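You operate a simulated robot arm through the tools that you are given. There is no shell and no other tool. Be economical: measure what you need, move in short steps, check, and stop when the job is done.

The job below is to be done with a simulated robot arm. You get a single attempt, and the scene is never put back.

Task
Pour the yellow cup into the green cup, stir, rinse the stirrer.
Fine: all of its resin; the green cup stays in the stirring stand; stirred even with the orange stirrer, which ends clean in the clean pot; the empty cup back on the bench; the other cup stays as it is; no spills. Set down upright: what you pick out.

The check looks at the end state, three seconds after you hand in, the way a careful person would. Anything else that was tipped, shoved, dropped, spilled or broken makes it a failure.

Robot
A 6-joint arm with a two-finger parallel gripper, fixed in place. Base frame: the origin is at the foot of the arm, x ahead of it, y to its left, z up; the work surface is at about z = 0.88. Units: m, degrees, N and s.
With the tool pointing down near the work surface it reaches from about 0.24 to 0.64 m from the base axis. Its first joint turns from -66.0 to 66.0 degrees. Payload 2.7 kg.
The TCP is the grasp point between the finger pads, 0.023 m short of the fingertips. In the tool frame z runs along the fingers and y along their closing line. The gripper opens to 0.094 m. The fingers are 0.038 m wide and 0.01 m thick; the gripper's body (0.054 by 0.096 m) begins 0.039 m behind the TCP.
Orientation is that of the tool frame in the base frame, as a unit quaternion [x, y, z, w]. With the fingers straight down and closing along the base's y, the tool's x points along the base's -x, its y along +y and its z along -z.

Tools
- The arm moves only by the tool servo_tool. Its argument "rows" is a list of rows, each a list of 3 entries, a list of its own where there are three numbers: the shift along the tool's x, y, z in m, then the turn, a rotation vector about the tool's x, y, z in rad, then the opening in per cent of the stroke, from 0 (shut) to 100 (fully open). In form: [[[x, y, z], [wx, wy, wz], fingers], ...]. A call has 1 to 12 rows; each row is the pose to reach, as a shift and turn from the pose commanded when the call began, along the tool's axes at that moment. A row lasts 0.2 s, in which the tool goes at most 0.05 m and 8.6 degrees; a call with a longer step from one row to the next is refused whole, and so is a gripper value outside its range. A pose out of reach is approached as far as the arm can. The call stops where the force on the tool passes 90 N (or 10 N more than at its start, if that is more) or the arm is blocked; 0.2 s more then pass. The fingers move at their own pace (about 0.045 m/s each) and stop on an object; they squeeze with about 42 N. The grip force told is the motor's: it shows also when the fingers shut on nothing. Time passes only in rows, and 0.2 s behind the last, so rows that repeat a pose let the fingers close. It gives the time, the measured TCP pose, the force on the tool (base axes), the opening and the grip force at its end, in the units of the frame above (readings bear some noise), with the torque about the TCP (base axes, N m) and any sound that the robot's microphone picked up.
- Cameras (640 x 400 px; columns grow to the right, rows downward): "scene" is fixed at [0.0922, -0.4637, 1.3886]; the picture's right is [0.48, -0.88, 0.00], its down [-0.63, -0.34, -0.70] and it looks along [0.61, 0.33, -0.72] (base axes); focal length 214 px, centre (320, 200). "wrist" rides on the gripper at [0.087, 0.016, -0.074] in the tool frame; the picture's right is [-0.18, 0.98, 0.00], its down [-0.58, -0.11, -0.81] and it looks along [-0.79, -0.15, 0.59] (tool axes); focal length 243 px, centre (320, 200). There is no depth. A picture from a camera that has moved, and an enlarged one, comes with that camera's place and axes in the base frame and with its lens.
- grab_frame(camera): a new picture of that camera. The clock stands still meanwhile.
- zoom(camera, box): a new picture of the part [left, top, right, bottom] of that camera's present view, enlarged. The clock stands still meanwhile.
- job_done(): hands the job in; it is judged then, once.

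Go step by step. Nothing tells you positions but the pictures and the camera data: compare them with the known pose of the tool, close in by small moves and look again before you grip or let go. The budget is 120 turns and 76 pictures, counting those below and the enlarged ones. Unless the task says otherwise, let go and move clear before handing in, and close with one line.

The tools are called after ">>>" by a JSON object that holds its "api" and its "payload". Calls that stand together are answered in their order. servo_tool: Moves the arm, as the interface text tells. Its arguments: {"type":"object","properties":{"rows":{"type":"array"}},"required":["rows"]} The other tools are called the same way: grab_frame (camera) takes a picture; zoom (camera, box) takes an enlarged picture of a part of a camera's view; job_done () hands the job in.

At the start:

```text
clock: 0.0
position: [0.2589, -0.1394, 1.3318]
ee_rot: [0.0, 1.0, 0.0, 0.001]
ft_force: [1.0, -0.1, 0.7]
ft_torque: [-0.04, -0.01, 0.0]
grip_width: 0.0944
grip_force: 0.1
```

scene: 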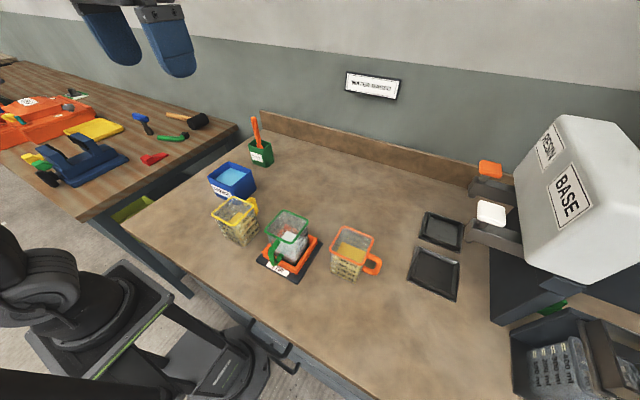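
wrist: 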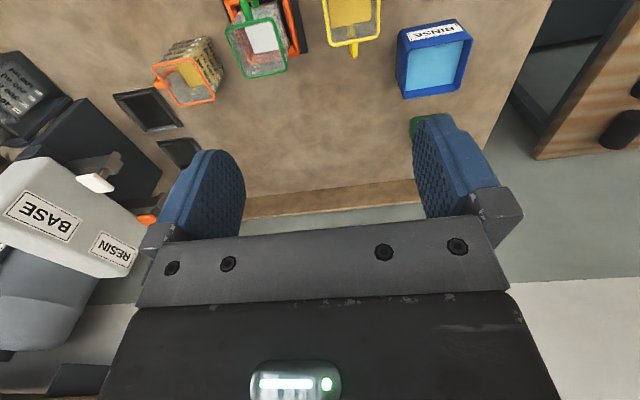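

I see a yellow cup, a green cup on an orange-marked stand, an orange cup, a blue rinse pot and a green pot holding the orange stirrer. I'll zoom in to measure them.

>>> {"api": "zoom", "payload": {"camera": "scene", "box": [190, 180, 390, 305]}}

>>> {"api": "zoom", "payload": {"camera": "scene", "box": [190, 100, 310, 175]}}

>>> {"api": "zoom", "payload": {"camera": "scene", "box": [330, 60, 410, 110]}}

>>> {"api": "zoom", "payload": {"camera": "wrist", "box": [140, 0, 500, 225]}}

```text
3.20 times, centred on (290, 242) of scene
camera zoom: at [0.0922, -0.4637, 1.3886], right [0.48, -0.88, 0.0], down [-0.63, -0.34, -0.7], along [0.61, 0.33, -0.72], focal length 686 px, centre (416, 64)
```

zoom: 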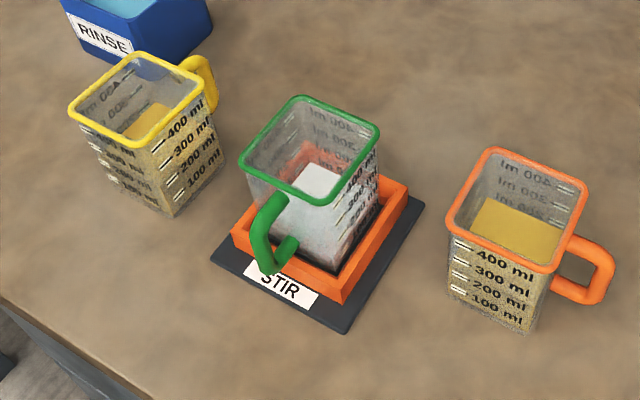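

```text
5.33 times, centred on (250, 138) of scene
camera zoom: at [0.0922, -0.4637, 1.3886], right [0.48, -0.88, 0.0], down [-0.63, -0.34, -0.7], along [0.61, 0.33, -0.72], focal length 1144 px, centre (693, 533)
```

zoom: 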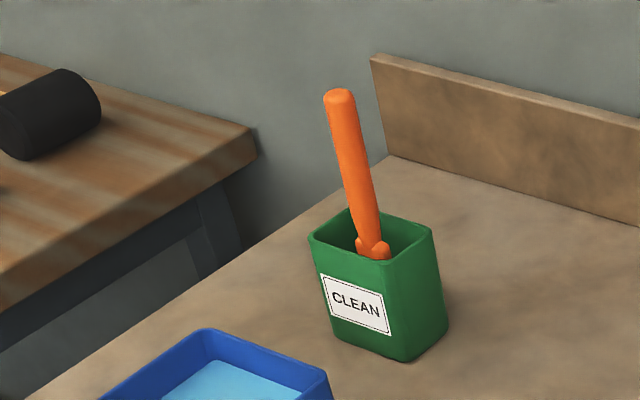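

```text
8.00 times, centred on (370, 85) of scene
camera zoom: at [0.0922, -0.4637, 1.3886], right [0.48, -0.88, 0.0], down [-0.63, -0.34, -0.7], along [0.61, 0.33, -0.72], focal length 1716 px, centre (-80, 1120)
```

zoom: 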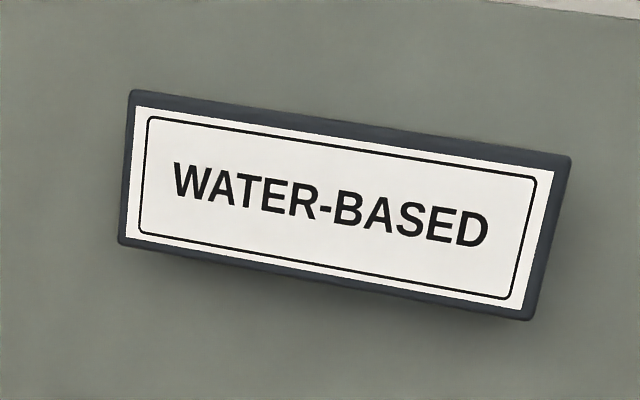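

```text
1.78 times, centred on (320, 112) of wrist
camera zoom: at [0.1723, -0.1219, 1.4062], right [0.18, 0.98, 0.0], down [0.58, -0.11, 0.81], along [0.79, -0.15, -0.59], focal length 431 px, centre (320, 356)
```

zoom: 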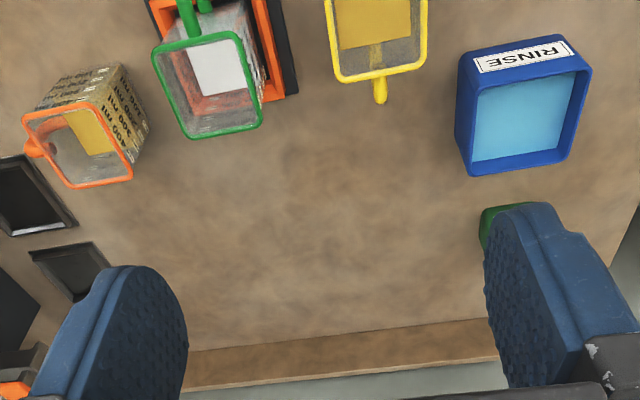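

The yellow cup is near (0.305, -0.10) with its handle on the +x side. The green cup is near (0.32, -0.254). I'd like to pour by holding the cup with a near-horizontal tool and rolling it, so I'll test that reach in free air first.

>>> {"api": "servo_tool", "payload": {"rows": [[[0, 0, 0.03], [0, -0.14, 0], 100], [[-0.01, 0, 0.06], [0, -0.28, 0], 100], [[-0.02, 0, 0.09], [0, -0.42, 0], 100], [[-0.03, 0, 0.12], [0, -0.56, 0], 100], [[-0.04, 0, 0.15], [0, -0.7, 0], 100], [[-0.04, 0, 0.16], [0, -0.84, 0], 100], [[-0.04, 0, 0.17], [0, -0.98, 0], 100], [[-0.04, 0, 0.18], [0, -1.12, 0], 100], [[-0.04, 0, 0.18], [0, -1.26, 0], 100], [[-0.04, 0, 0.18], [0, -1.4, 0], 100], [[-0.04, 0, 0.18], [0, -1.54, 0], 100]]}}

```text
clock: 2.4
position: [0.2984, -0.1401, 1.1511]
ee_rot: [0.0, 0.717, 0.0, 0.697]
ft_force: [-0.2, -0.4, 0.6]
ft_torque: [-0.03, -0.01, 0.0]
grip_width: 0.094
grip_force: 0.0
```

The horizontal pose is reachable at x≈0.30. I'll look from here to refine the yellow cup's position.

>>> {"api": "grab_frame", "payload": {"camera": "wrist"}}

>>> {"api": "grab_frame", "payload": {"camera": "scene"}}

```text
69 pictures are left
camera wrist: at [0.2212, -0.1216, 1.0676], right [0.01, 0.98, 0.18], down [-0.79, -0.11, 0.6], along [0.61, -0.15, 0.78], focal length 243 px, centre (320, 200)
```

wrist: 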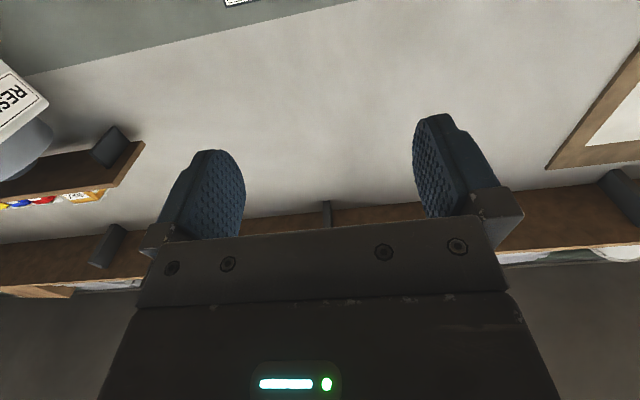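

```text
68 pictures are left
```

scene: 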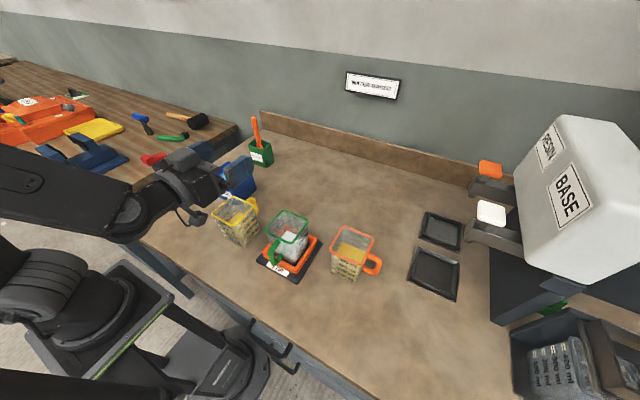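

The camera hangs below the tool in this pose, so I'll roll the tool by -180° about its axis to bring the camera on top.

>>> {"api": "servo_tool", "payload": {"rows": [[[0, 0, 0], [0, 0, -0.145], 100], [[0, 0, 0], [0, 0, -0.29], 100], [[0, 0, 0], [0, 0, -0.435], 100], [[0, 0, 0], [0, 0, -0.58], 100], [[0, 0, 0], [0, 0, -0.725], 100], [[0, 0, 0], [0, 0, -0.87], 100], [[0, 0, 0], [0, 0, -1.015], 100], [[0, 0, 0], [0, 0, -1.16], 100], [[0, 0, 0], [0, 0, -1.305], 100], [[0, 0, 0], [0, 0, -1.45], 100], [[0, 0, 0], [0, 0, -1.57], 100]]}}

>>> {"api": "servo_tool", "payload": {"rows": [[[0, 0, 0], [0, 0, -0.145], 100], [[0, 0, 0], [0, 0, -0.29], 100], [[0, 0, 0], [0, 0, -0.435], 100], [[0, 0, 0], [0, 0, -0.58], 100], [[0, 0, 0], [0, 0, -0.725], 100], [[0, 0, 0], [0, 0, -0.87], 100], [[0, 0, 0], [0, 0, -1.015], 100], [[0, 0, 0], [0, 0, -1.16], 100], [[0, 0, 0], [0, 0, -1.305], 100], [[0, 0, 0], [0, 0, -1.45], 100], [[0, 0, 0], [0, 0, -1.57], 100]]}}

>>> {"api": "grab_frame", "payload": {"camera": "wrist"}}

>>> {"api": "grab_frame", "payload": {"camera": "scene"}}

```text
clock: 4.8
position: [0.2452, -0.0439, 1.2428]
ee_rot: [-0.507, 0.517, -0.486, 0.489]
ft_force: [0.8, -0.3, 0.1]
ft_torque: [0.0, -0.04, 0.01]
grip_width: 0.094
grip_force: 0.2
out of reach, approached as far as the arm can: row 5, 6, 7, 8, 9, 10, 11
```

```text
clock: 7.2
position: [0.254, -0.047, 1.2705]
ee_rot: [0.711, -0.039, 0.7, -0.045]
ft_force: [0.0, -0.1, 0.5]
ft_torque: [0.04, 0.0, -0.01]
grip_width: 0.0942
grip_force: 0.1
out of reach, approached as far as the arm can: row 1, 2, 7, 8, 9, 10, 11
```

```text
67 pictures are left
camera wrist: at [0.1805, -0.0728, 1.3559], right [0.0, -0.95, -0.3], down [-0.82, 0.17, -0.55], along [0.58, 0.25, -0.78], focal length 243 px, centre (320, 200)
```

wrist: 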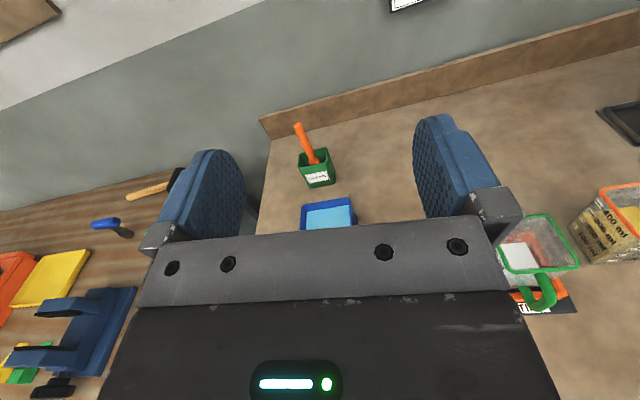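

```text
66 pictures are left
```

scene: 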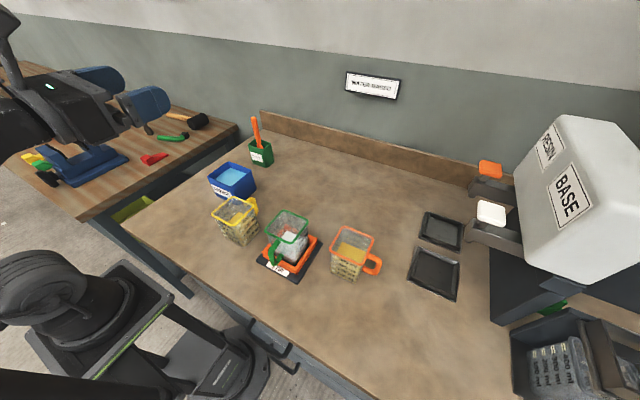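

With the camera on top, the arm can't reach this close in. I'll move farther out to find where it can.

>>> {"api": "servo_tool", "payload": {"rows": [[[0, 0, 0.03], [0, 0, 0], 100], [[0, 0, 0.06], [0, 0, 0], 100], [[0, 0, 0.09], [0, 0, 0], 100], [[0, 0, 0.12], [0, 0, 0], 100], [[0, 0, 0.15], [0, 0, 0], 100], [[0, 0, 0.15], [0, 0, 0], 100]]}}

```text
clock: 8.6
position: [0.4027, -0.0464, 1.2697]
ee_rot: [0.711, -0.04, 0.7, -0.047]
ft_force: [-0.5, 0.1, -0.3]
ft_torque: [-0.01, 0.05, -0.02]
grip_width: 0.0942
grip_force: 0.0
```

Commands restart from the reached pose, which helps. I'll finish the roll and see how far in and down this camera-up pose can go.

>>> {"api": "servo_tool", "payload": {"rows": [[[-0.03, 0.01, 0], [0, 0, -0.06], 100], [[-0.06, 0.02, 0], [0, 0, -0.123], 100], [[-0.09, 0.03, 0], [0, 0, -0.123], 100], [[-0.12, 0.04, 0], [0, 0, -0.123], 100], [[-0.15, 0.054, 0], [0, 0, -0.123], 100], [[-0.16, 0.054, -0.02], [0, 0, -0.123], 100], [[-0.16, 0.054, -0.04], [0, 0, -0.123], 100], [[-0.16, 0.054, -0.06], [0, 0, -0.123], 100], [[-0.16, 0.054, -0.08], [0, 0, -0.123], 100], [[-0.16, 0.054, -0.1], [0, 0, -0.123], 100]]}}

```text
clock: 10.8
position: [0.393, -0.0944, 1.1259]
ee_rot: [0.712, 0.003, 0.702, -0.002]
ft_force: [-0.1, 0.0, 0.0]
ft_torque: [-0.02, -0.01, -0.02]
grip_width: 0.0941
grip_force: 0.0
out of reach, approached as far as the arm can: row 2, 3, 4, 5, 6, 7, 8, 9, 10
```

Camera-up horizontal isn't feasible at low x. I'll test gripping the handle from above, which means rolling sideways with the tool down and the camera on the far side. First I'll bring the tool back down.

>>> {"api": "servo_tool", "payload": {"rows": [[[0.01, 0.01, 0], [0, -0.14, 0], 100], [[0.02, 0.02, 0], [0, -0.28, 0], 100], [[0.03, 0.03, 0], [0, -0.42, 0], 100], [[0.04, 0.04, 0], [0, -0.56, 0], 100], [[0.05, 0.05, 0], [0, -0.7, 0], 100], [[0.06, 0.06, 0], [0, -0.84, 0], 100], [[0.07, 0.07, 0], [0, -0.98, 0], 100], [[0.07, 0.08, 0], [0, -1.12, 0], 100], [[0.07, 0.1, 0], [0, -1.26, 0], 100], [[0.07, 0.12, 0], [0, -1.4, 0], 100], [[0.07, 0.13, 0], [0, -1.57, 0], 100]]}}

```text
refused: row 11 steps farther than a row can; nothing moved
```

>>> {"api": "servo_tool", "payload": {"rows": [[[0.01, 0.01, 0], [0, -0.14, 0], 100], [[0.02, 0.02, 0], [0, -0.28, 0], 100], [[0.03, 0.03, 0], [0, -0.42, 0], 100], [[0.04, 0.04, 0], [0, -0.56, 0], 100], [[0.05, 0.05, 0], [0, -0.7, 0], 100], [[0.06, 0.06, 0], [0, -0.84, 0], 100], [[0.07, 0.07, 0], [0, -0.98, 0], 100], [[0.07, 0.08, 0], [0, -1.12, 0], 100], [[0.07, 0.1, 0], [0, -1.26, 0], 100], [[0.07, 0.12, 0], [0, -1.4, 0], 100], [[0.07, 0.13, 0], [0, -1.54, 0], 100], [[0.07, 0.13, 0], [0, -1.57, 0], 100]]}}

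>>> {"api": "grab_frame", "payload": {"camera": "wrist"}}

```text
clock: 13.4
position: [0.395, -0.2194, 1.1863]
ee_rot: [0.99, 0.003, 0.092, -0.106]
ft_force: [0.5, -0.1, -0.4]
ft_torque: [0.04, -0.01, 0.01]
grip_width: 0.0939
grip_force: 0.0
out of reach, approached as far as the arm can: row 9, 10, 11, 12
```

```text
65 pictures are left
camera wrist: at [0.4677, -0.2506, 1.2705], right [-0.16, -0.96, -0.24], down [-0.72, -0.05, 0.69], along [-0.68, 0.28, -0.68], focal length 243 px, centre (320, 200)
```

wrist: 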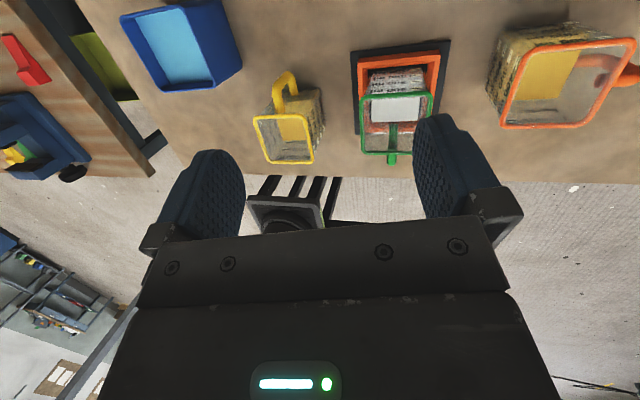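

The last joint seems to be at its limit with the camera on the far side. I'll yaw back to the camera-near pose and test a sideways roll there.

>>> {"api": "servo_tool", "payload": {"rows": [[[0, 0, 0], [0, 0, 0.145], 100], [[0, 0, 0], [0, 0, 0.29], 100], [[0, 0, 0], [0, 0, 0.435], 100], [[0, 0, 0], [0, 0, 0.58], 100], [[0, 0, 0], [0, 0, 0.725], 100], [[0, 0, 0], [0, 0, 0.87], 100], [[0, 0, 0], [0, 0, 1.015], 100], [[0, 0, 0], [0, 0, 1.16], 100], [[0, 0, 0], [0, 0, 1.305], 100], [[0, 0, 0], [0, 0, 1.45], 100], [[0, 0, 0], [0, 0, 1.57], 100]]}}

>>> {"api": "servo_tool", "payload": {"rows": [[[0, 0, 0], [0, 0, 0.145], 100], [[0, 0, 0], [0, 0, 0.29], 100], [[0, 0, 0], [0, 0, 0.435], 100], [[0, 0, 0], [0, 0, 0.58], 100], [[0, 0, 0], [0, 0, 0.725], 100], [[0, 0, 0], [0, 0, 0.87], 100], [[0, 0, 0], [0, 0, 1.015], 100], [[0, 0, 0], [0, 0, 1.16], 100], [[0, 0, 0], [0, 0, 1.305], 100], [[0, 0, 0], [0, 0, 1.45], 100], [[0, 0, 0], [0, 0, 1.57], 100]]}}

```text
clock: 15.8
position: [0.3948, -0.2199, 1.1861]
ee_rot: [0.701, -0.699, -0.009, -0.14]
ft_force: [0.6, -0.2, 0.3]
ft_torque: [-0.02, -0.03, 0.01]
grip_width: 0.0941
grip_force: 0.1
```

```text
clock: 18.2
position: [0.3949, -0.2191, 1.1862]
ee_rot: [-0.002, 0.99, 0.105, 0.093]
ft_force: [-0.2, -0.3, 0.2]
ft_torque: [0.01, 0.04, -0.01]
grip_width: 0.0937
grip_force: 0.0
```

>>> {"api": "servo_tool", "payload": {"rows": [[[0, 0, 0], [-0.145, 0, 0], 100], [[0, 0, 0], [-0.29, 0, 0], 100], [[0, 0, 0], [-0.435, 0, 0], 100], [[0, 0, 0], [-0.58, 0, 0], 100], [[0, 0, 0], [-0.725, 0, 0], 100], [[0, 0, 0], [-0.87, 0, 0], 100], [[0, 0, 0], [-1.015, 0, 0], 100], [[0, 0, 0], [-1.16, 0, 0], 100], [[0, 0, 0], [-1.305, 0, 0], 100], [[0, 0, 0], [-1.45, 0, 0], 100], [[0, 0, 0], [-1.595, 0, 0], 100], [[0, 0, 0], [-1.74, 0, 0], 100]]}}

>>> {"api": "grab_frame", "payload": {"camera": "scene"}}

```text
clock: 20.8
position: [0.4967, -0.0429, 1.1714]
ee_rot: [-0.025, 0.594, 0.799, 0.089]
ft_force: [0.5, 0.4, 0.7]
ft_torque: [-0.01, 0.02, 0.0]
grip_width: 0.094
grip_force: 0.0
out of reach, approached as far as the arm can: row 7, 8, 9, 10, 11, 12
```

```text
64 pictures are left
```

scene: 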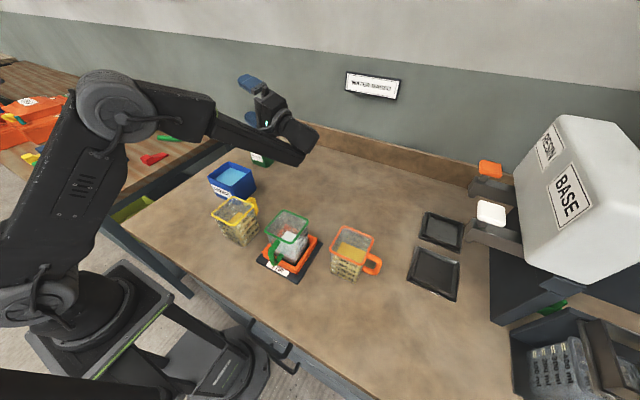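

Pointing +y isn't reachable near the green cup. Its mirror should be, with the tool pointing -y and pouring towards +y, so I'll unroll and test that.

>>> {"api": "servo_tool", "payload": {"rows": [[[0, 0, 0], [0.145, 0, 0], 100], [[0, 0, 0], [0.29, 0, 0], 100], [[0, 0, 0], [0.435, 0, 0], 100], [[0, 0, 0], [0.58, 0, 0], 100], [[0, 0, 0], [0.725, 0, 0], 100], [[0, 0, 0], [0.87, 0, 0], 100], [[0, 0, 0], [1.015, 0, 0], 100], [[0, 0, 0], [1.16, 0, 0], 100], [[0, 0, 0], [1.305, 0, 0], 100], [[0, 0, 0], [1.45, 0, 0], 100], [[0, 0, 0], [1.595, 0, 0], 100], [[0, 0, 0], [1.74, 0, 0], 100]]}}

```text
clock: 23.4
position: [0.4968, -0.0461, 1.1709]
ee_rot: [0.047, 0.988, 0.12, 0.084]
ft_force: [0.2, -0.4, 1.0]
ft_torque: [-0.01, 0.03, 0.02]
grip_width: 0.0942
grip_force: 0.0
out of reach, approached as far as the arm can: row 12
```

>>> {"api": "servo_tool", "payload": {"rows": [[[0, 0, 0], [0.124, 0.078, -0.055], 100], [[0, 0, 0], [0.248, 0.157, -0.11], 100], [[0, 0, 0], [0.248, 0.157, -0.11], 100]]}}

>>> {"api": "servo_tool", "payload": {"rows": [[[0.02, -0.04, 0], [0, 0, 0], 100], [[0.04, -0.08, 0], [0, 0, 0], 100], [[0.06, -0.12, 0], [0, 0, 0], 100], [[0.09, -0.16, 0], [0, 0, 0], 100], [[0.117, -0.2, 0], [0, 0, 0], 100]]}}

>>> {"api": "servo_tool", "payload": {"rows": [[[0, 0, 0], [0.145, 0, 0], 100], [[0, 0, 0], [0.29, 0, 0], 100], [[0, 0, 0], [0.435, 0, 0], 100], [[0, 0, 0], [0.58, 0, 0], 100], [[0, 0, 0], [0.725, 0, 0], 100], [[0, 0, 0], [0.87, 0, 0], 100], [[0, 0, 0], [1.015, 0, 0], 100], [[0, 0, 0], [1.16, 0, 0], 100], [[0, 0, 0], [1.305, 0, 0], 100], [[0, 0, 0], [1.45, 0, 0], 100], [[0, 0, 0], [1.595, 0, 0], 100], [[0, 0, 0], [1.74, 0, 0], 100]]}}

>>> {"api": "grab_frame", "payload": {"camera": "scene"}}

```text
refused: row 1 steps farther than a row can; nothing moved
```

```text
clock: 24.6
position: [0.3657, -0.2261, 1.0997]
ee_rot: [0.048, 0.988, 0.12, 0.085]
ft_force: [-0.7, 0.1, 0.7]
ft_torque: [-0.01, -0.03, 0.01]
grip_width: 0.0941
grip_force: 0.0
```

```text
clock: 27.2
position: [0.3645, -0.2255, 1.1022]
ee_rot: [0.095, 0.728, -0.679, 0.016]
ft_force: [0.2, -0.2, 0.3]
ft_torque: [0.01, 0.01, 0.03]
grip_width: 0.0939
grip_force: 0.0
out of reach, approached as far as the arm can: row 1, 2, 3, 4, 5, 6, 7, 8
```

```text
63 pictures are left
```

scene: 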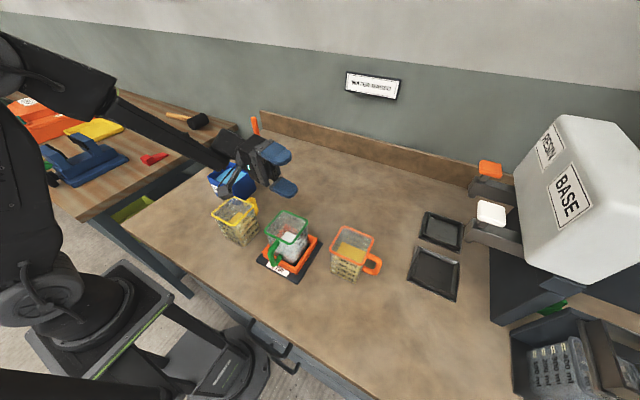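

The mirrored roll works here. I'll check that another 30° is reachable.

>>> {"api": "servo_tool", "payload": {"rows": [[[0, 0, 0], [0.13, 0, 0], 100], [[0, 0, 0], [0.26, 0, 0], 100], [[0, 0, 0], [0.39, 0, 0], 100], [[0, 0, 0], [0.52, 0, 0], 100], [[0, 0, 0], [0.65, 0, 0], 100]]}}

```text
clock: 28.4
position: [0.3655, -0.2271, 1.1031]
ee_rot: [-0.096, -0.506, 0.857, 0.01]
ft_force: [-0.3, -0.4, 0.6]
ft_torque: [-0.02, 0.05, 0.01]
grip_width: 0.0939
grip_force: 0.1
out of reach, approached as far as the arm can: row 5
```

>>> {"api": "zoom", "payload": {"camera": "scene", "box": [160, 90, 400, 300]}}

>>> {"api": "grab_frame", "payload": {"camera": "wrist"}}

```text
1.90 times, centred on (280, 195) of scene
camera zoom: at [0.0922, -0.4637, 1.3886], right [0.48, -0.88, 0.0], down [-0.63, -0.34, -0.7], along [0.61, 0.33, -0.72], focal length 408 px, centre (396, 210)
```

zoom: 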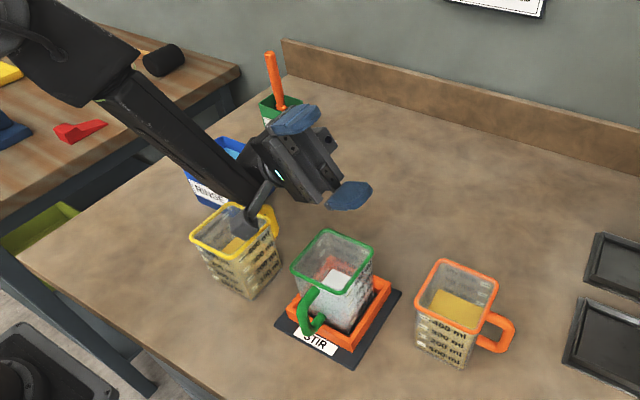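

```text
61 pictures are left
camera wrist: at [0.2955, -0.1601, 1.0406], right [0.26, -0.5, -0.83], down [0.7, 0.69, -0.19], along [0.66, -0.53, 0.53], focal length 243 px, centre (320, 200)
```

wrist: 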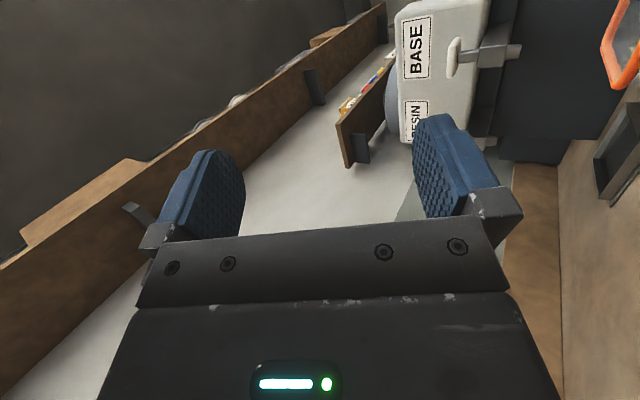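

Roll to about 118° is reachable. I'll unroll to tool-down and measure the handle.

>>> {"api": "servo_tool", "payload": {"rows": [[[0, 0, 0], [-0.145, 0, 0], 100], [[0, 0, 0], [-0.29, 0, 0], 100], [[0, 0, 0], [-0.435, 0, 0], 100], [[0, 0, 0], [-0.58, 0, 0], 100], [[0, 0, 0], [-0.725, 0, 0], 100], [[0, 0, 0], [-0.87, 0, 0], 100], [[0, 0, 0], [-1.015, 0, 0], 100], [[0, 0, 0], [-1.16, 0, 0], 100], [[0, 0, 0], [-1.305, 0, 0], 100], [[0, 0, 0], [-1.45, 0, 0], 100], [[0, 0, 0], [-1.595, 0, 0], 100], [[0, 0, 0], [-1.74, 0, 0], 100]]}}

>>> {"api": "servo_tool", "payload": {"rows": [[[0, 0, 0], [-0.145, 0, 0], 100], [[0, 0, 0], [-0.29, 0, 0], 100], [[0, 0, 0], [-0.29, 0, 0], 100]]}}

```text
clock: 31.0
position: [0.3663, -0.2264, 1.1009]
ee_rot: [0.068, 0.982, -0.164, 0.068]
ft_force: [-0.3, -0.7, -0.8]
ft_torque: [0.01, -0.02, -0.04]
grip_width: 0.0939
grip_force: 0.0
```

```text
clock: 31.8
position: [0.3653, -0.2267, 1.1026]
ee_rot: [0.058, 0.995, -0.02, 0.077]
ft_force: [-0.2, 0.3, -0.2]
ft_torque: [0.03, 0.02, -0.02]
grip_width: 0.0941
grip_force: 0.1
```

>>> {"api": "servo_tool", "payload": {"rows": [[[0, 0, 0], [-0.02, 0.077, -0.058], 100], [[0, 0, 0], [-0.04, 0.154, -0.116], 100], [[0, 0, 0], [-0.04, 0.154, -0.116], 100]]}}

>>> {"api": "servo_tool", "payload": {"rows": [[[0.002, 0.03, 0.01], [0, 0, 0], 100], [[0.005, 0.06, 0.02], [0, 0, 0], 100], [[0.01, 0.09, 0.03], [0, 0, 0], 100], [[0.01, 0.127, 0.043], [0, 0, 0], 100], [[0.01, 0.127, 0.043], [0, 0, 0], 100]]}}

>>> {"api": "grab_frame", "payload": {"camera": "wrist"}}

>>> {"api": "zoom", "payload": {"camera": "scene", "box": [190, 150, 310, 260]}}

```text
clock: 32.6
position: [0.3655, -0.2273, 1.1025]
ee_rot: [0.0, 1.0, 0.0, -0.002]
ft_force: [0.5, 0.1, -0.1]
ft_torque: [0.0, -0.02, -0.02]
grip_width: 0.0939
grip_force: 0.0
```

```text
clock: 33.8
position: [0.3555, -0.0996, 1.0618]
ee_rot: [0.0, 1.0, -0.001, -0.001]
ft_force: [0.0, 0.6, -0.5]
ft_torque: [0.04, -0.02, -0.02]
grip_width: 0.0939
grip_force: 0.2
```

```text
60 pictures are left
camera wrist: at [0.2688, -0.0819, 1.1345], right [0.19, 0.98, 0.0], down [0.58, -0.11, 0.81], along [0.79, -0.15, -0.59], focal length 243 px, centre (320, 200)
```

wrist: 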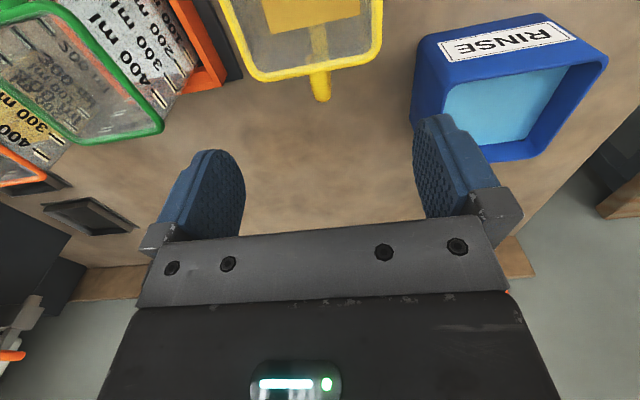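

```text
3.64 times, centred on (250, 205) of scene
camera zoom: at [0.0922, -0.4636, 1.3886], right [0.48, -0.88, 0.0], down [-0.63, -0.34, -0.7], along [0.61, 0.33, -0.72], focal length 780 px, centre (574, 182)
```

zoom: 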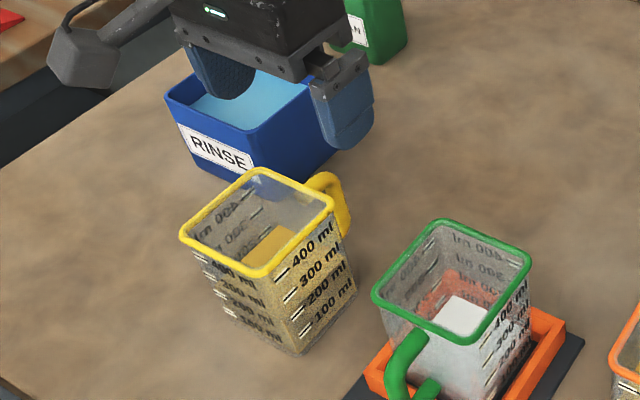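

The yellow handle bar is around (0.370, -0.099) with its top at about 0.968. I'll narrow the fingers to keep clear of the rinse pot and descend partway.

>>> {"api": "servo_tool", "payload": {"rows": [[[-0.007, 0, 0], [0, 0, 0], 45], [[-0.0145, 0, 0.02], [0, 0, 0], 45], [[-0.0145, 0, 0.04], [0, 0, 0], 45], [[-0.0145, 0, 0.05], [0, 0, 0], 45], [[-0.0145, 0, 0.06], [0, 0, 0], 45], [[-0.0145, 0, 0.06], [0, 0, 0], 45]]}}

>>> {"api": "grab_frame", "payload": {"camera": "wrist"}}

>>> {"api": "zoom", "payload": {"camera": "scene", "box": [190, 150, 310, 260]}}

```text
clock: 35.2
position: [0.3699, -0.101, 0.9984]
ee_rot: [0.002, 1.0, -0.001, -0.001]
ft_force: [0.8, -0.2, 0.4]
ft_torque: [0.03, 0.01, 0.03]
grip_width: 0.0423
grip_force: 0.0
```

```text
58 pictures are left
camera wrist: at [0.284, -0.0819, 1.0736], right [0.19, 0.98, 0.0], down [0.58, -0.11, 0.81], along [0.79, -0.15, -0.59], focal length 243 px, centre (320, 200)
```

wrist: 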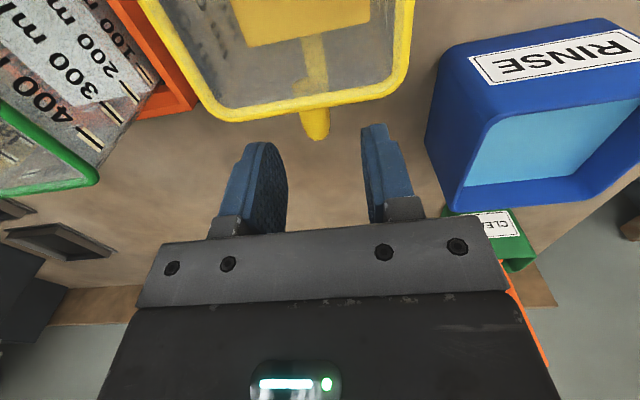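

```text
3.64 times, centred on (250, 205) of scene
camera zoom: at [0.0922, -0.4637, 1.3886], right [0.48, -0.88, 0.0], down [-0.63, -0.34, -0.7], along [0.61, 0.33, -0.72], focal length 780 px, centre (574, 182)
```

zoom: 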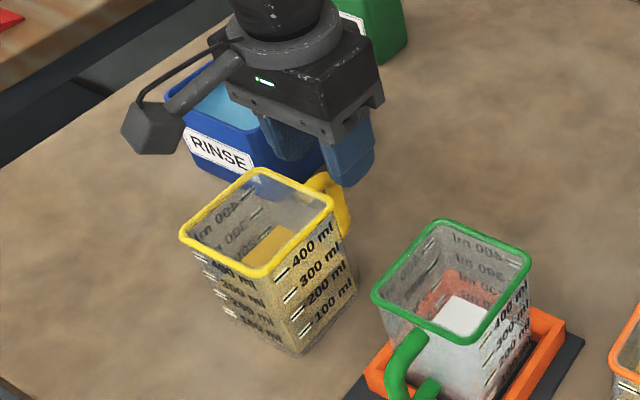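

The handle is centred between the fingers. I'll descend and close.

>>> {"api": "servo_tool", "payload": {"rows": [[[0, 0, 0.016], [0, 0, 0], 45], [[0, 0, 0.032], [0, 0, 0], 45], [[0, 0, 0.048], [0, 0, 0], 45], [[0, 0, 0.048], [0, 0, 0], 45]]}}

>>> {"api": "grab_frame", "payload": {"camera": "wrist"}}

>>> {"api": "zoom", "payload": {"camera": "scene", "box": [190, 150, 310, 260]}}

```text
clock: 36.2
position: [0.37, -0.0981, 0.9509]
ee_rot: [0.001, 1.0, 0.0, -0.001]
ft_force: [0.1, -0.5, -0.3]
ft_torque: [0.01, -0.02, 0.0]
grip_width: 0.0427
grip_force: 0.1
```

```text
56 pictures are left
camera wrist: at [0.2828, -0.0813, 1.0246], right [0.19, 0.98, 0.0], down [0.58, -0.11, 0.81], along [0.79, -0.15, -0.59], focal length 243 px, centre (320, 200)
```

wrist: 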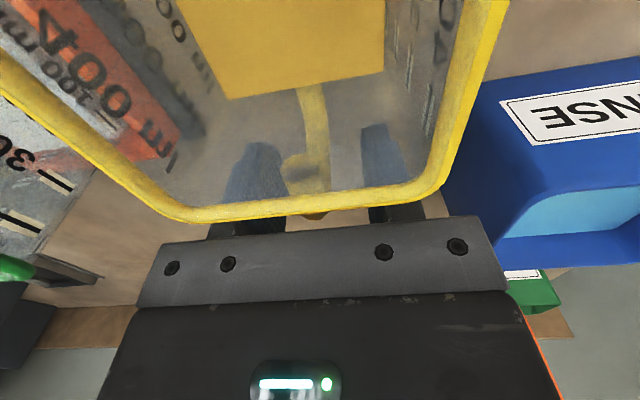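

```text
3.64 times, centred on (250, 205) of scene
camera zoom: at [0.0922, -0.4637, 1.3886], right [0.48, -0.88, 0.0], down [-0.63, -0.34, -0.7], along [0.61, 0.33, -0.72], focal length 780 px, centre (574, 182)
```

zoom: 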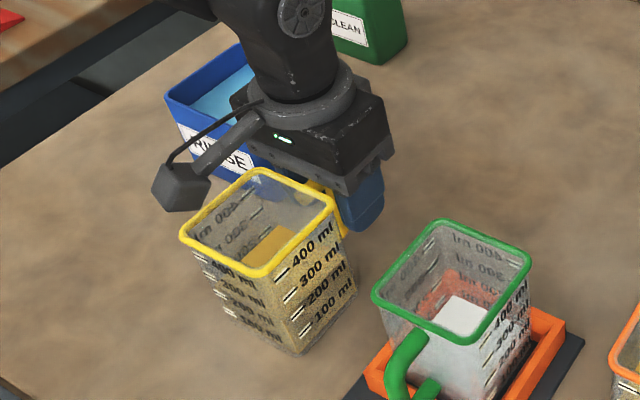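

Fingers straddle the handle, seen through the clear wall. I'll close the grip.

>>> {"api": "servo_tool", "payload": {"rows": [[[0, 0, 0], [0, 0, 0], 25], [[0, 0, 0], [0, 0, 0], 0], [[0, 0, 0], [0, 0, 0], 0], [[0, 0, 0], [0, 0, 0], 0], [[0, 0, 0], [0, 0, 0], 0]]}}

>>> {"api": "servo_tool", "payload": {"rows": [[[0, 0, -0.006], [0, 0, 0], 0], [[0, 0, -0.012], [0, 0, 0], 0], [[0, 0, -0.02], [0, 0, 0], 0], [[0, 0, -0.02], [0, 0, 0], 0]]}}

>>> {"api": "zoom", "payload": {"camera": "scene", "box": [190, 150, 310, 260]}}

```text
clock: 37.4
position: [0.3688, -0.0993, 0.9508]
ee_rot: [0.001, 1.0, 0.0, -0.002]
ft_force: [-1.2, -1.4, 1.0]
ft_torque: [0.05, -0.05, 0.03]
grip_width: 0.0125
grip_force: 42.1
```

```text
clock: 38.4
position: [0.3699, -0.0991, 0.9716]
ee_rot: [0.001, 1.0, -0.001, -0.001]
ft_force: [-0.6, -0.5, -2.6]
ft_torque: [0.03, -0.17, 0.01]
grip_width: 0.0126
grip_force: 42.7
```

```text
3.64 times, centred on (250, 205) of scene
camera zoom: at [0.0922, -0.4637, 1.3886], right [0.48, -0.88, 0.0], down [-0.63, -0.34, -0.7], along [0.61, 0.33, -0.72], focal length 780 px, centre (574, 182)
```

zoom: 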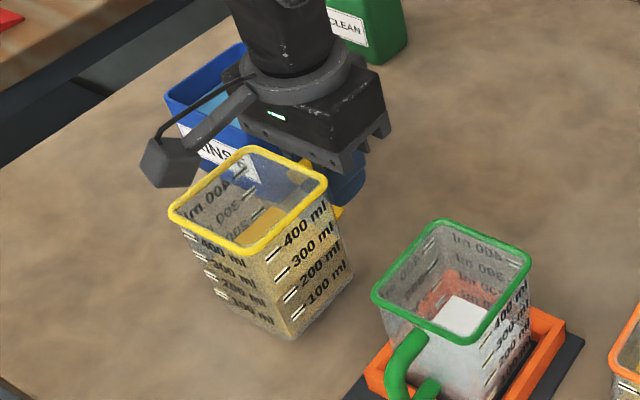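

Lifted upright, about 0.27 kg. I'll raise the cup and carry it level past the green cup to the pouring start.

>>> {"api": "servo_tool", "payload": {"rows": [[[0, 0, -0.015], [0, 0, 0], 0], [[0, 0, -0.035], [0, 0, 0], 0], [[0, 0, -0.06], [0, 0, 0], 0], [[0, 0, -0.085], [0, 0, 0], 0], [[0, 0, -0.11], [0, 0, 0], 0], [[0, 0, -0.13], [0, 0, 0], 0], [[0, 0, -0.145], [0, 0, 0], 0], [[0, 0, -0.15], [0, 0, 0], 0]]}}

>>> {"api": "servo_tool", "payload": {"rows": [[[0, -0.01, 0], [0, 0, 0], 0], [[-0.002, -0.025, 0], [0, 0, 0], 0], [[-0.004, -0.045, 0], [0, 0, 0], 0], [[-0.006, -0.068, 0], [0, 0, 0], 0], [[-0.008, -0.092, 0], [0, 0, 0], 0], [[-0.01, -0.116, 0], [0, 0, 0], 0], [[-0.012, -0.14, 0], [0, 0, 0], 0], [[-0.014, -0.162, 0], [0, 0, 0], 0], [[-0.014, -0.18, 0], [0, 0, 0], 0], [[-0.014, -0.192, 0], [0, 0, 0], 0], [[-0.014, -0.2, 0], [0, 0, 0], 0], [[-0.014, -0.2, 0], [0, 0, 0], 0]]}}

>>> {"api": "grab_frame", "payload": {"camera": "scene"}}

```text
clock: 40.2
position: [0.3707, -0.099, 1.1209]
ee_rot: [0.001, 1.0, -0.001, -0.001]
ft_force: [0.4, 0.1, -3.6]
ft_torque: [-0.02, -0.19, -0.01]
grip_width: 0.0128
grip_force: 42.4
```

```text
clock: 42.8
position: [0.3838, -0.2992, 1.1224]
ee_rot: [0.0, 1.0, -0.001, 0.0]
ft_force: [-0.4, -0.1, -2.4]
ft_torque: [-0.04, -0.15, 0.0]
grip_width: 0.0131
grip_force: 41.6
```

```text
53 pictures are left
```

scene: 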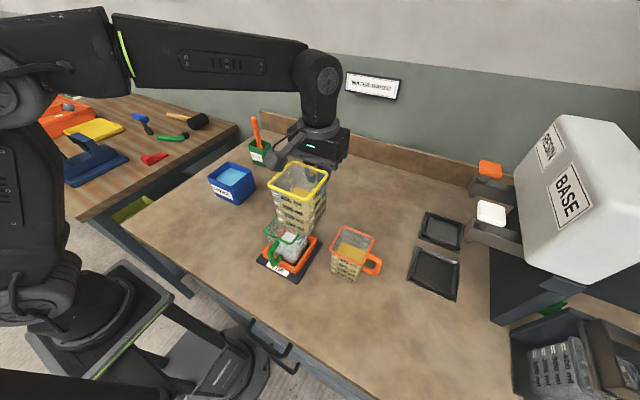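

At the pour start, level. I'll roll the first 40° slowly in place and check the pose.

>>> {"api": "servo_tool", "payload": {"rows": [[[0, 0, 0], [0.04, 0, 0], 0], [[0, 0, 0], [0.1, 0, 0], 0], [[0, 0, 0], [0.17, 0, 0], 0], [[0, 0, 0], [0.24, 0, 0], 0], [[0, 0, 0], [0.31, 0, 0], 0], [[0, 0, 0], [0.38, 0, 0], 0], [[0, 0, 0], [0.45, 0, 0], 0], [[0, 0, 0], [0.52, 0, 0], 0], [[0, 0, 0], [0.59, 0, 0], 0], [[0, 0, 0], [0.66, 0, 0], 0], [[0, 0, 0], [0.7, 0, 0], 0]]}}

>>> {"api": "grab_frame", "payload": {"camera": "scene"}}

```text
clock: 45.2
position: [0.3848, -0.2986, 1.1221]
ee_rot: [0.0, 0.939, -0.344, -0.001]
ft_force: [-0.3, 0.2, -2.7]
ft_torque: [0.05, -0.16, 0.0]
grip_width: 0.013
grip_force: 41.8
```

```text
52 pictures are left
```

scene: 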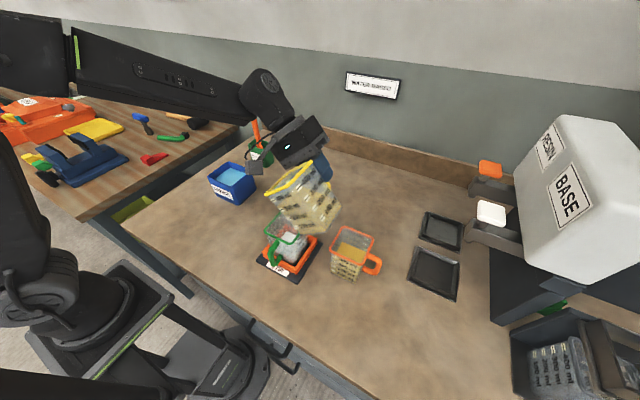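

>>> {"api": "servo_tool", "payload": {"rows": [[[0, 0.006, 0.01], [0, 0, 0], 0], [[0, 0.012, 0.02], [0, 0, 0], 0], [[0, 0.019, 0.031], [0, 0, 0], 0], [[0, 0.026, 0.042], [0, 0, 0], 0], [[0, 0.026, 0.042], [0.06, 0, 0], 0], [[0, 0.026, 0.042], [0.12, 0, 0], 0], [[0, 0.026, 0.042], [0.18, 0, 0], 0], [[0, 0.026, 0.042], [0.18, 0, 0], 0]]}}

>>> {"api": "zoom", "payload": {"camera": "scene", "box": [200, 120, 400, 300]}}

>>> {"api": "grab_frame", "payload": {"camera": "wrist"}}

```text
clock: 47.0
position: [0.3844, -0.3069, 1.0734]
ee_rot: [0.0, 0.904, -0.428, -0.001]
ft_force: [1.2, -1.2, -3.0]
ft_torque: [0.01, -0.14, 0.0]
grip_width: 0.0129
grip_force: 41.7
```

```text
2.22 times, centred on (300, 210) of scene
camera zoom: at [0.0922, -0.4637, 1.3886], right [0.48, -0.88, 0.0], down [-0.63, -0.34, -0.7], along [0.61, 0.33, -0.72], focal length 477 px, centre (364, 178)
```

zoom: 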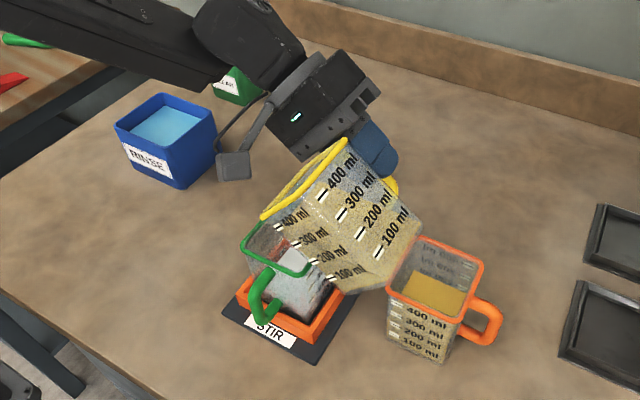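

```text
50 pictures are left
camera wrist: at [0.2982, -0.2375, 1.1074], right [0.18, 0.62, -0.76], down [0.58, 0.55, 0.59], along [0.79, -0.55, -0.26], focal length 243 px, centre (320, 200)
```

wrist: 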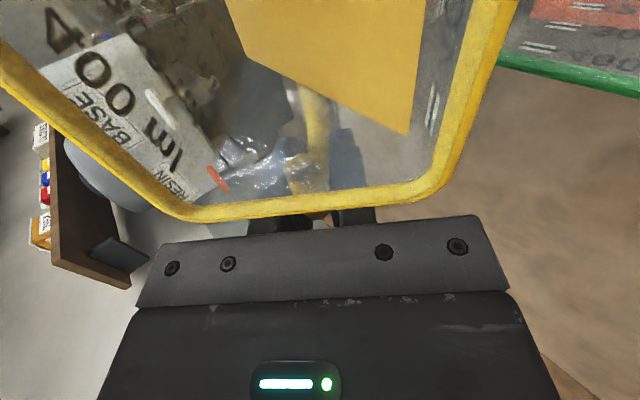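

Tilt is about 51° with no flow yet, and the lip sits above the green mouth. I'll twist slightly so the pour leaves from one corner, and shift that corner over the green cup's centre.

>>> {"api": "servo_tool", "payload": {"rows": [[[-0.005, -0.004, 0.001], [0, 0, 0.05], 0], [[-0.01, -0.008, 0.002], [0, 0, 0.1], 0], [[-0.015, -0.012, 0.003], [0, 0, 0.15], 0], [[-0.02, -0.016, 0.004], [0, 0, 0.2], 0], [[-0.025, -0.019, 0.004], [0, 0, 0.26], 0], [[-0.025, -0.019, 0.004], [0, 0, 0.26], 0]]}}

>>> {"api": "zoom", "payload": {"camera": "scene", "box": [200, 120, 400, 300]}}

>>> {"api": "grab_frame", "payload": {"camera": "wrist"}}

```text
clock: 48.4
position: [0.4088, -0.3222, 1.0833]
ee_rot: [0.118, 0.897, -0.423, 0.054]
ft_force: [-0.4, 0.4, -3.7]
ft_torque: [0.03, -0.16, 0.0]
grip_width: 0.0128
grip_force: 42.3
```

```text
2.22 times, centred on (300, 210) of scene
camera zoom: at [0.0922, -0.4637, 1.3886], right [0.48, -0.88, 0.0], down [-0.63, -0.34, -0.7], along [0.61, 0.33, -0.72], focal length 477 px, centre (364, 178)
```

zoom: 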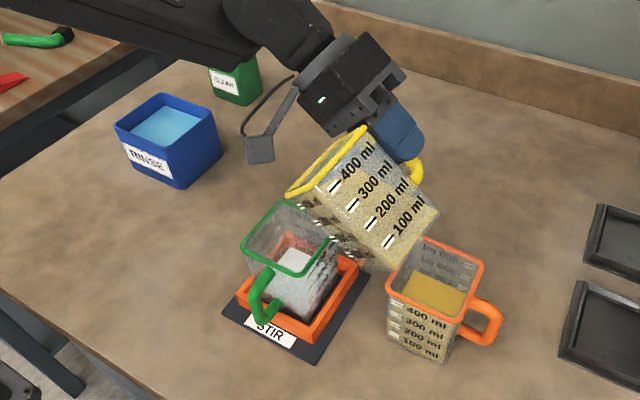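

```text
48 pictures are left
camera wrist: at [0.3303, -0.2391, 1.1022], right [0.43, 0.57, -0.7], down [0.54, 0.46, 0.71], along [0.73, -0.68, -0.11], focal length 243 px, centre (320, 200)
```

wrist: 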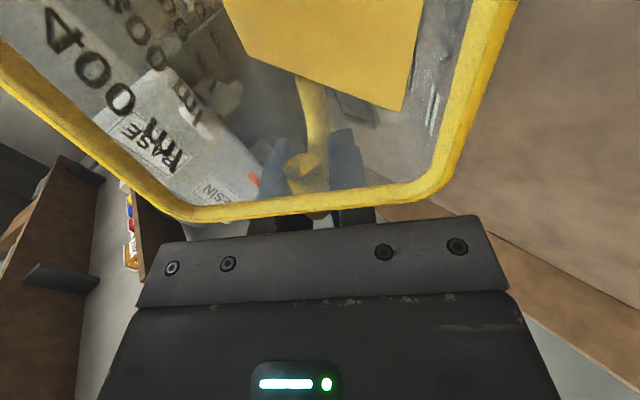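

The pouring corner is above the green cup's centre. I'll roll on slowly to 70° with the corner held in place.

>>> {"api": "servo_tool", "payload": {"rows": [[[0.0008, 0.003, -0.0013], [0.078, -0.021, 0], 0], [[0.0016, 0.0059, -0.0027], [0.156, -0.042, 0], 0], [[0.0016, 0.0059, -0.0027], [0.156, -0.042, 0], 0], [[0.0016, 0.0059, -0.0027], [0.156, -0.042, 0], 0], [[0.0013, 0.0047, -0.0083], [0.241, -0.065, 0], 0], [[0.0013, 0.0047, -0.0083], [0.241, -0.065, 0], 0], [[0.0013, 0.0047, -0.0083], [0.241, -0.065, 0], 0], [[0.0009, 0.0035, -0.0139], [0.326, -0.087, 0], 0], [[0.0009, 0.0035, -0.0139], [0.326, -0.087, 0], 0], [[0.0009, 0.0035, -0.0139], [0.326, -0.087, 0], 0]]}}

>>> {"api": "zoom", "payload": {"camera": "scene", "box": [200, 120, 400, 300]}}

```text
clock: 50.6
position: [0.4081, -0.3089, 1.0913]
ee_rot: [0.107, 0.813, -0.568, 0.073]
ft_force: [-0.8, 0.3, -1.5]
ft_torque: [0.04, -0.12, 0.01]
grip_width: 0.0126
grip_force: 41.9
```

```text
2.22 times, centred on (300, 210) of scene
camera zoom: at [0.0922, -0.4637, 1.3886], right [0.48, -0.88, 0.0], down [-0.63, -0.34, -0.7], along [0.61, 0.33, -0.72], focal length 477 px, centre (364, 178)
```

zoom: 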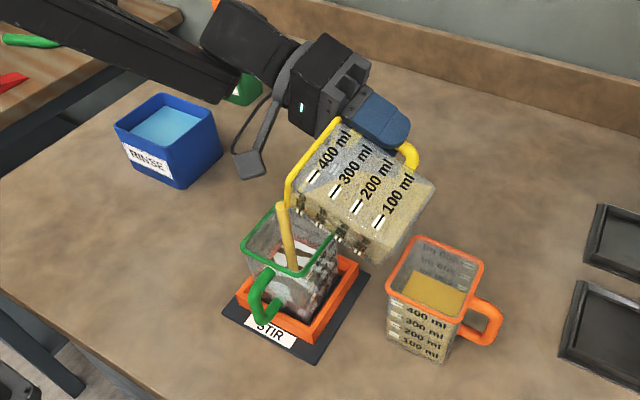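

The stream is falling into the green cup. I'll keep tilting slowly.

>>> {"api": "servo_tool", "payload": {"rows": [[[0, 0, 0], [0, 0, 0], 0], [[0, 0, 0], [0, 0, 0], 0], [[-0.0005, -0.002, -0.006], [0.0843, -0.0226, 0], 0], [[-0.0005, -0.002, -0.006], [0.0843, -0.0226, 0], 0], [[-0.0005, -0.002, -0.006], [0.0843, -0.0226, 0], 0], [[-0.0011, -0.004, -0.0121], [0.1686, -0.0452, 0], 0], [[-0.0011, -0.004, -0.0121], [0.1686, -0.0452, 0], 0], [[-0.0011, -0.004, -0.0121], [0.1686, -0.0452, 0], 0], [[-0.0013, -0.005, -0.0178], [0.2529, -0.0678, 0], 0], [[-0.0013, -0.005, -0.0178], [0.2529, -0.0678, 0], 0], [[-0.0016, -0.0061, -0.0236], [0.3372, -0.0904, 0], 0], [[-0.0016, -0.0061, -0.0236], [0.3372, -0.0904, 0], 0]]}}

>>> {"api": "zoom", "payload": {"camera": "scene", "box": [200, 120, 400, 300]}}

```text
clock: 53.2
position: [0.4088, -0.2889, 1.1045]
ee_rot: [0.092, 0.701, -0.701, 0.092]
ft_force: [0.2, -0.5, -1.1]
ft_torque: [0.02, -0.04, 0.0]
grip_width: 0.0126
grip_force: 41.9
```

```text
2.22 times, centred on (300, 210) of scene
camera zoom: at [0.0922, -0.4637, 1.3886], right [0.48, -0.88, 0.0], down [-0.63, -0.34, -0.7], along [0.61, 0.33, -0.72], focal length 477 px, centre (364, 178)
```

zoom: 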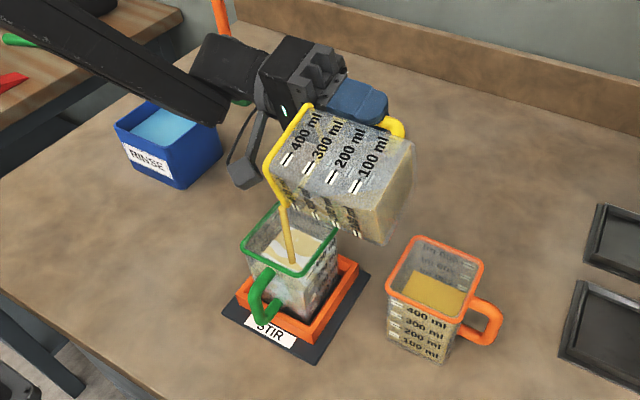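

>>> {"api": "servo_tool", "payload": {"rows": [[[0, 0, 0], [0, 0, 0], 0], [[0, 0, 0], [0, 0, 0], 0], [[-0.0005, -0.002, -0.0055], [0.0843, -0.0226, 0], 0], [[-0.0005, -0.002, -0.0055], [0.0843, -0.0226, 0], 0], [[-0.001, -0.0039, -0.011], [0.1686, -0.0452, 0], 0], [[-0.001, -0.0039, -0.011], [0.1686, -0.0452, 0], 0], [[-0.0013, -0.005, -0.017], [0.2529, -0.0678, 0], 0], [[-0.0016, -0.0058, -0.023], [0.337, -0.0904, 0], 0], [[-0.0016, -0.0058, -0.023], [0.337, -0.0904, 0], 0], [[-0.0016, -0.0058, -0.028], [0.405, -0.109, 0], 0], [[-0.0016, -0.0058, -0.033], [0.472, -0.1266, 0], 0], [[-0.0016, -0.0058, -0.033], [0.472, -0.1266, 0], 0]]}}

>>> {"api": "zoom", "payload": {"camera": "scene", "box": [200, 120, 400, 300]}}

>>> {"api": "grab_frame", "payload": {"camera": "wrist"}}

```text
clock: 55.8
position: [0.4083, -0.2554, 1.1114]
ee_rot: [-0.065, -0.512, 0.849, -0.11]
ft_force: [0.1, 0.9, -1.5]
ft_torque: [-0.03, -0.03, 0.0]
grip_width: 0.0126
grip_force: 42.1
```

```text
2.22 times, centred on (300, 210) of scene
camera zoom: at [0.0922, -0.4637, 1.3886], right [0.48, -0.88, 0.0], down [-0.63, -0.34, -0.7], along [0.61, 0.33, -0.72], focal length 477 px, centre (364, 178)
```

zoom: 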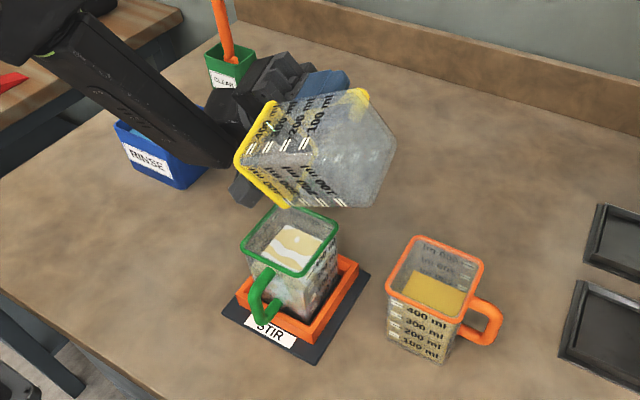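

```text
44 pictures are left
camera wrist: at [0.3295, -0.2062, 1.0425], right [0.43, -0.42, -0.8], down [0.53, 0.83, -0.15], along [0.73, -0.36, 0.58], focal length 243 px, centre (320, 200)
```

wrist: 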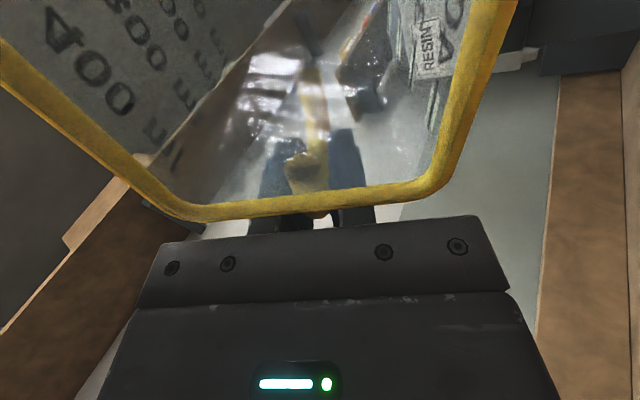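

The cup looks empty and the stream has ended. I'll hold it to drain and look inside.

>>> {"api": "servo_tool", "payload": {"rows": [[[0, 0, 0], [0, 0, 0], 0], [[0, 0, 0], [0, 0, 0], 0], [[0, 0, 0], [0, 0, 0], 0], [[0, 0, 0], [0, 0, 0], 0], [[0, 0, 0], [0, 0, 0], 0], [[0, 0, 0], [0, 0, 0], 0], [[0, 0, 0], [0, 0, 0], 0], [[0, 0, 0], [0, 0, 0], 0], [[0, 0, 0], [0, 0, 0], 0], [[0, 0, 0], [0, 0, 0], 0], [[0, 0, 0], [0, 0, 0], 0], [[0, 0, 0], [0, 0, 0], 0]]}}

>>> {"api": "zoom", "payload": {"camera": "wrist", "box": [100, 0, 520, 230]}}

>>> {"api": "zoom", "payload": {"camera": "scene", "box": [250, 140, 350, 260]}}

```text
clock: 58.4
position: [0.4087, -0.2562, 1.1112]
ee_rot: [-0.066, -0.511, 0.85, -0.111]
ft_force: [-0.1, 0.2, -0.9]
ft_torque: [0.02, -0.03, -0.01]
grip_width: 0.0126
grip_force: 41.8
```

```text
1.52 times, centred on (310, 115) of wrist
camera zoom: at [0.3295, -0.2062, 1.0426], right [0.43, -0.42, -0.8], down [0.53, 0.83, -0.15], along [0.73, -0.36, 0.58], focal length 370 px, centre (335, 330)
```

zoom: 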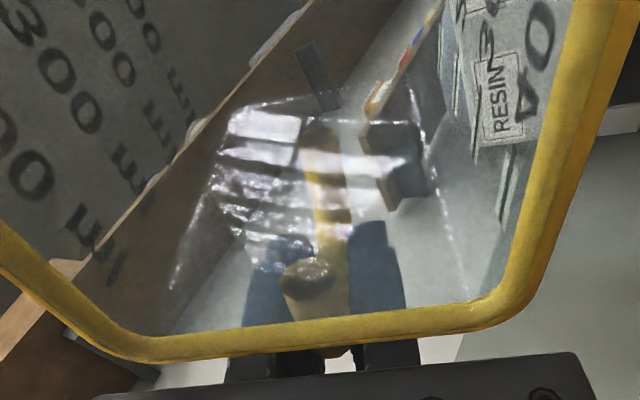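

```text
3.33 times, centred on (300, 200) of scene
camera zoom: at [0.0922, -0.4637, 1.3886], right [0.48, -0.88, 0.0], down [-0.63, -0.34, -0.7], along [0.61, 0.33, -0.72], focal length 715 px, centre (387, 200)
```

zoom: 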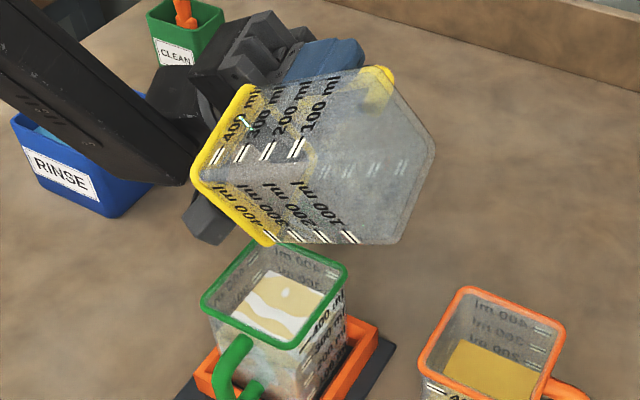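

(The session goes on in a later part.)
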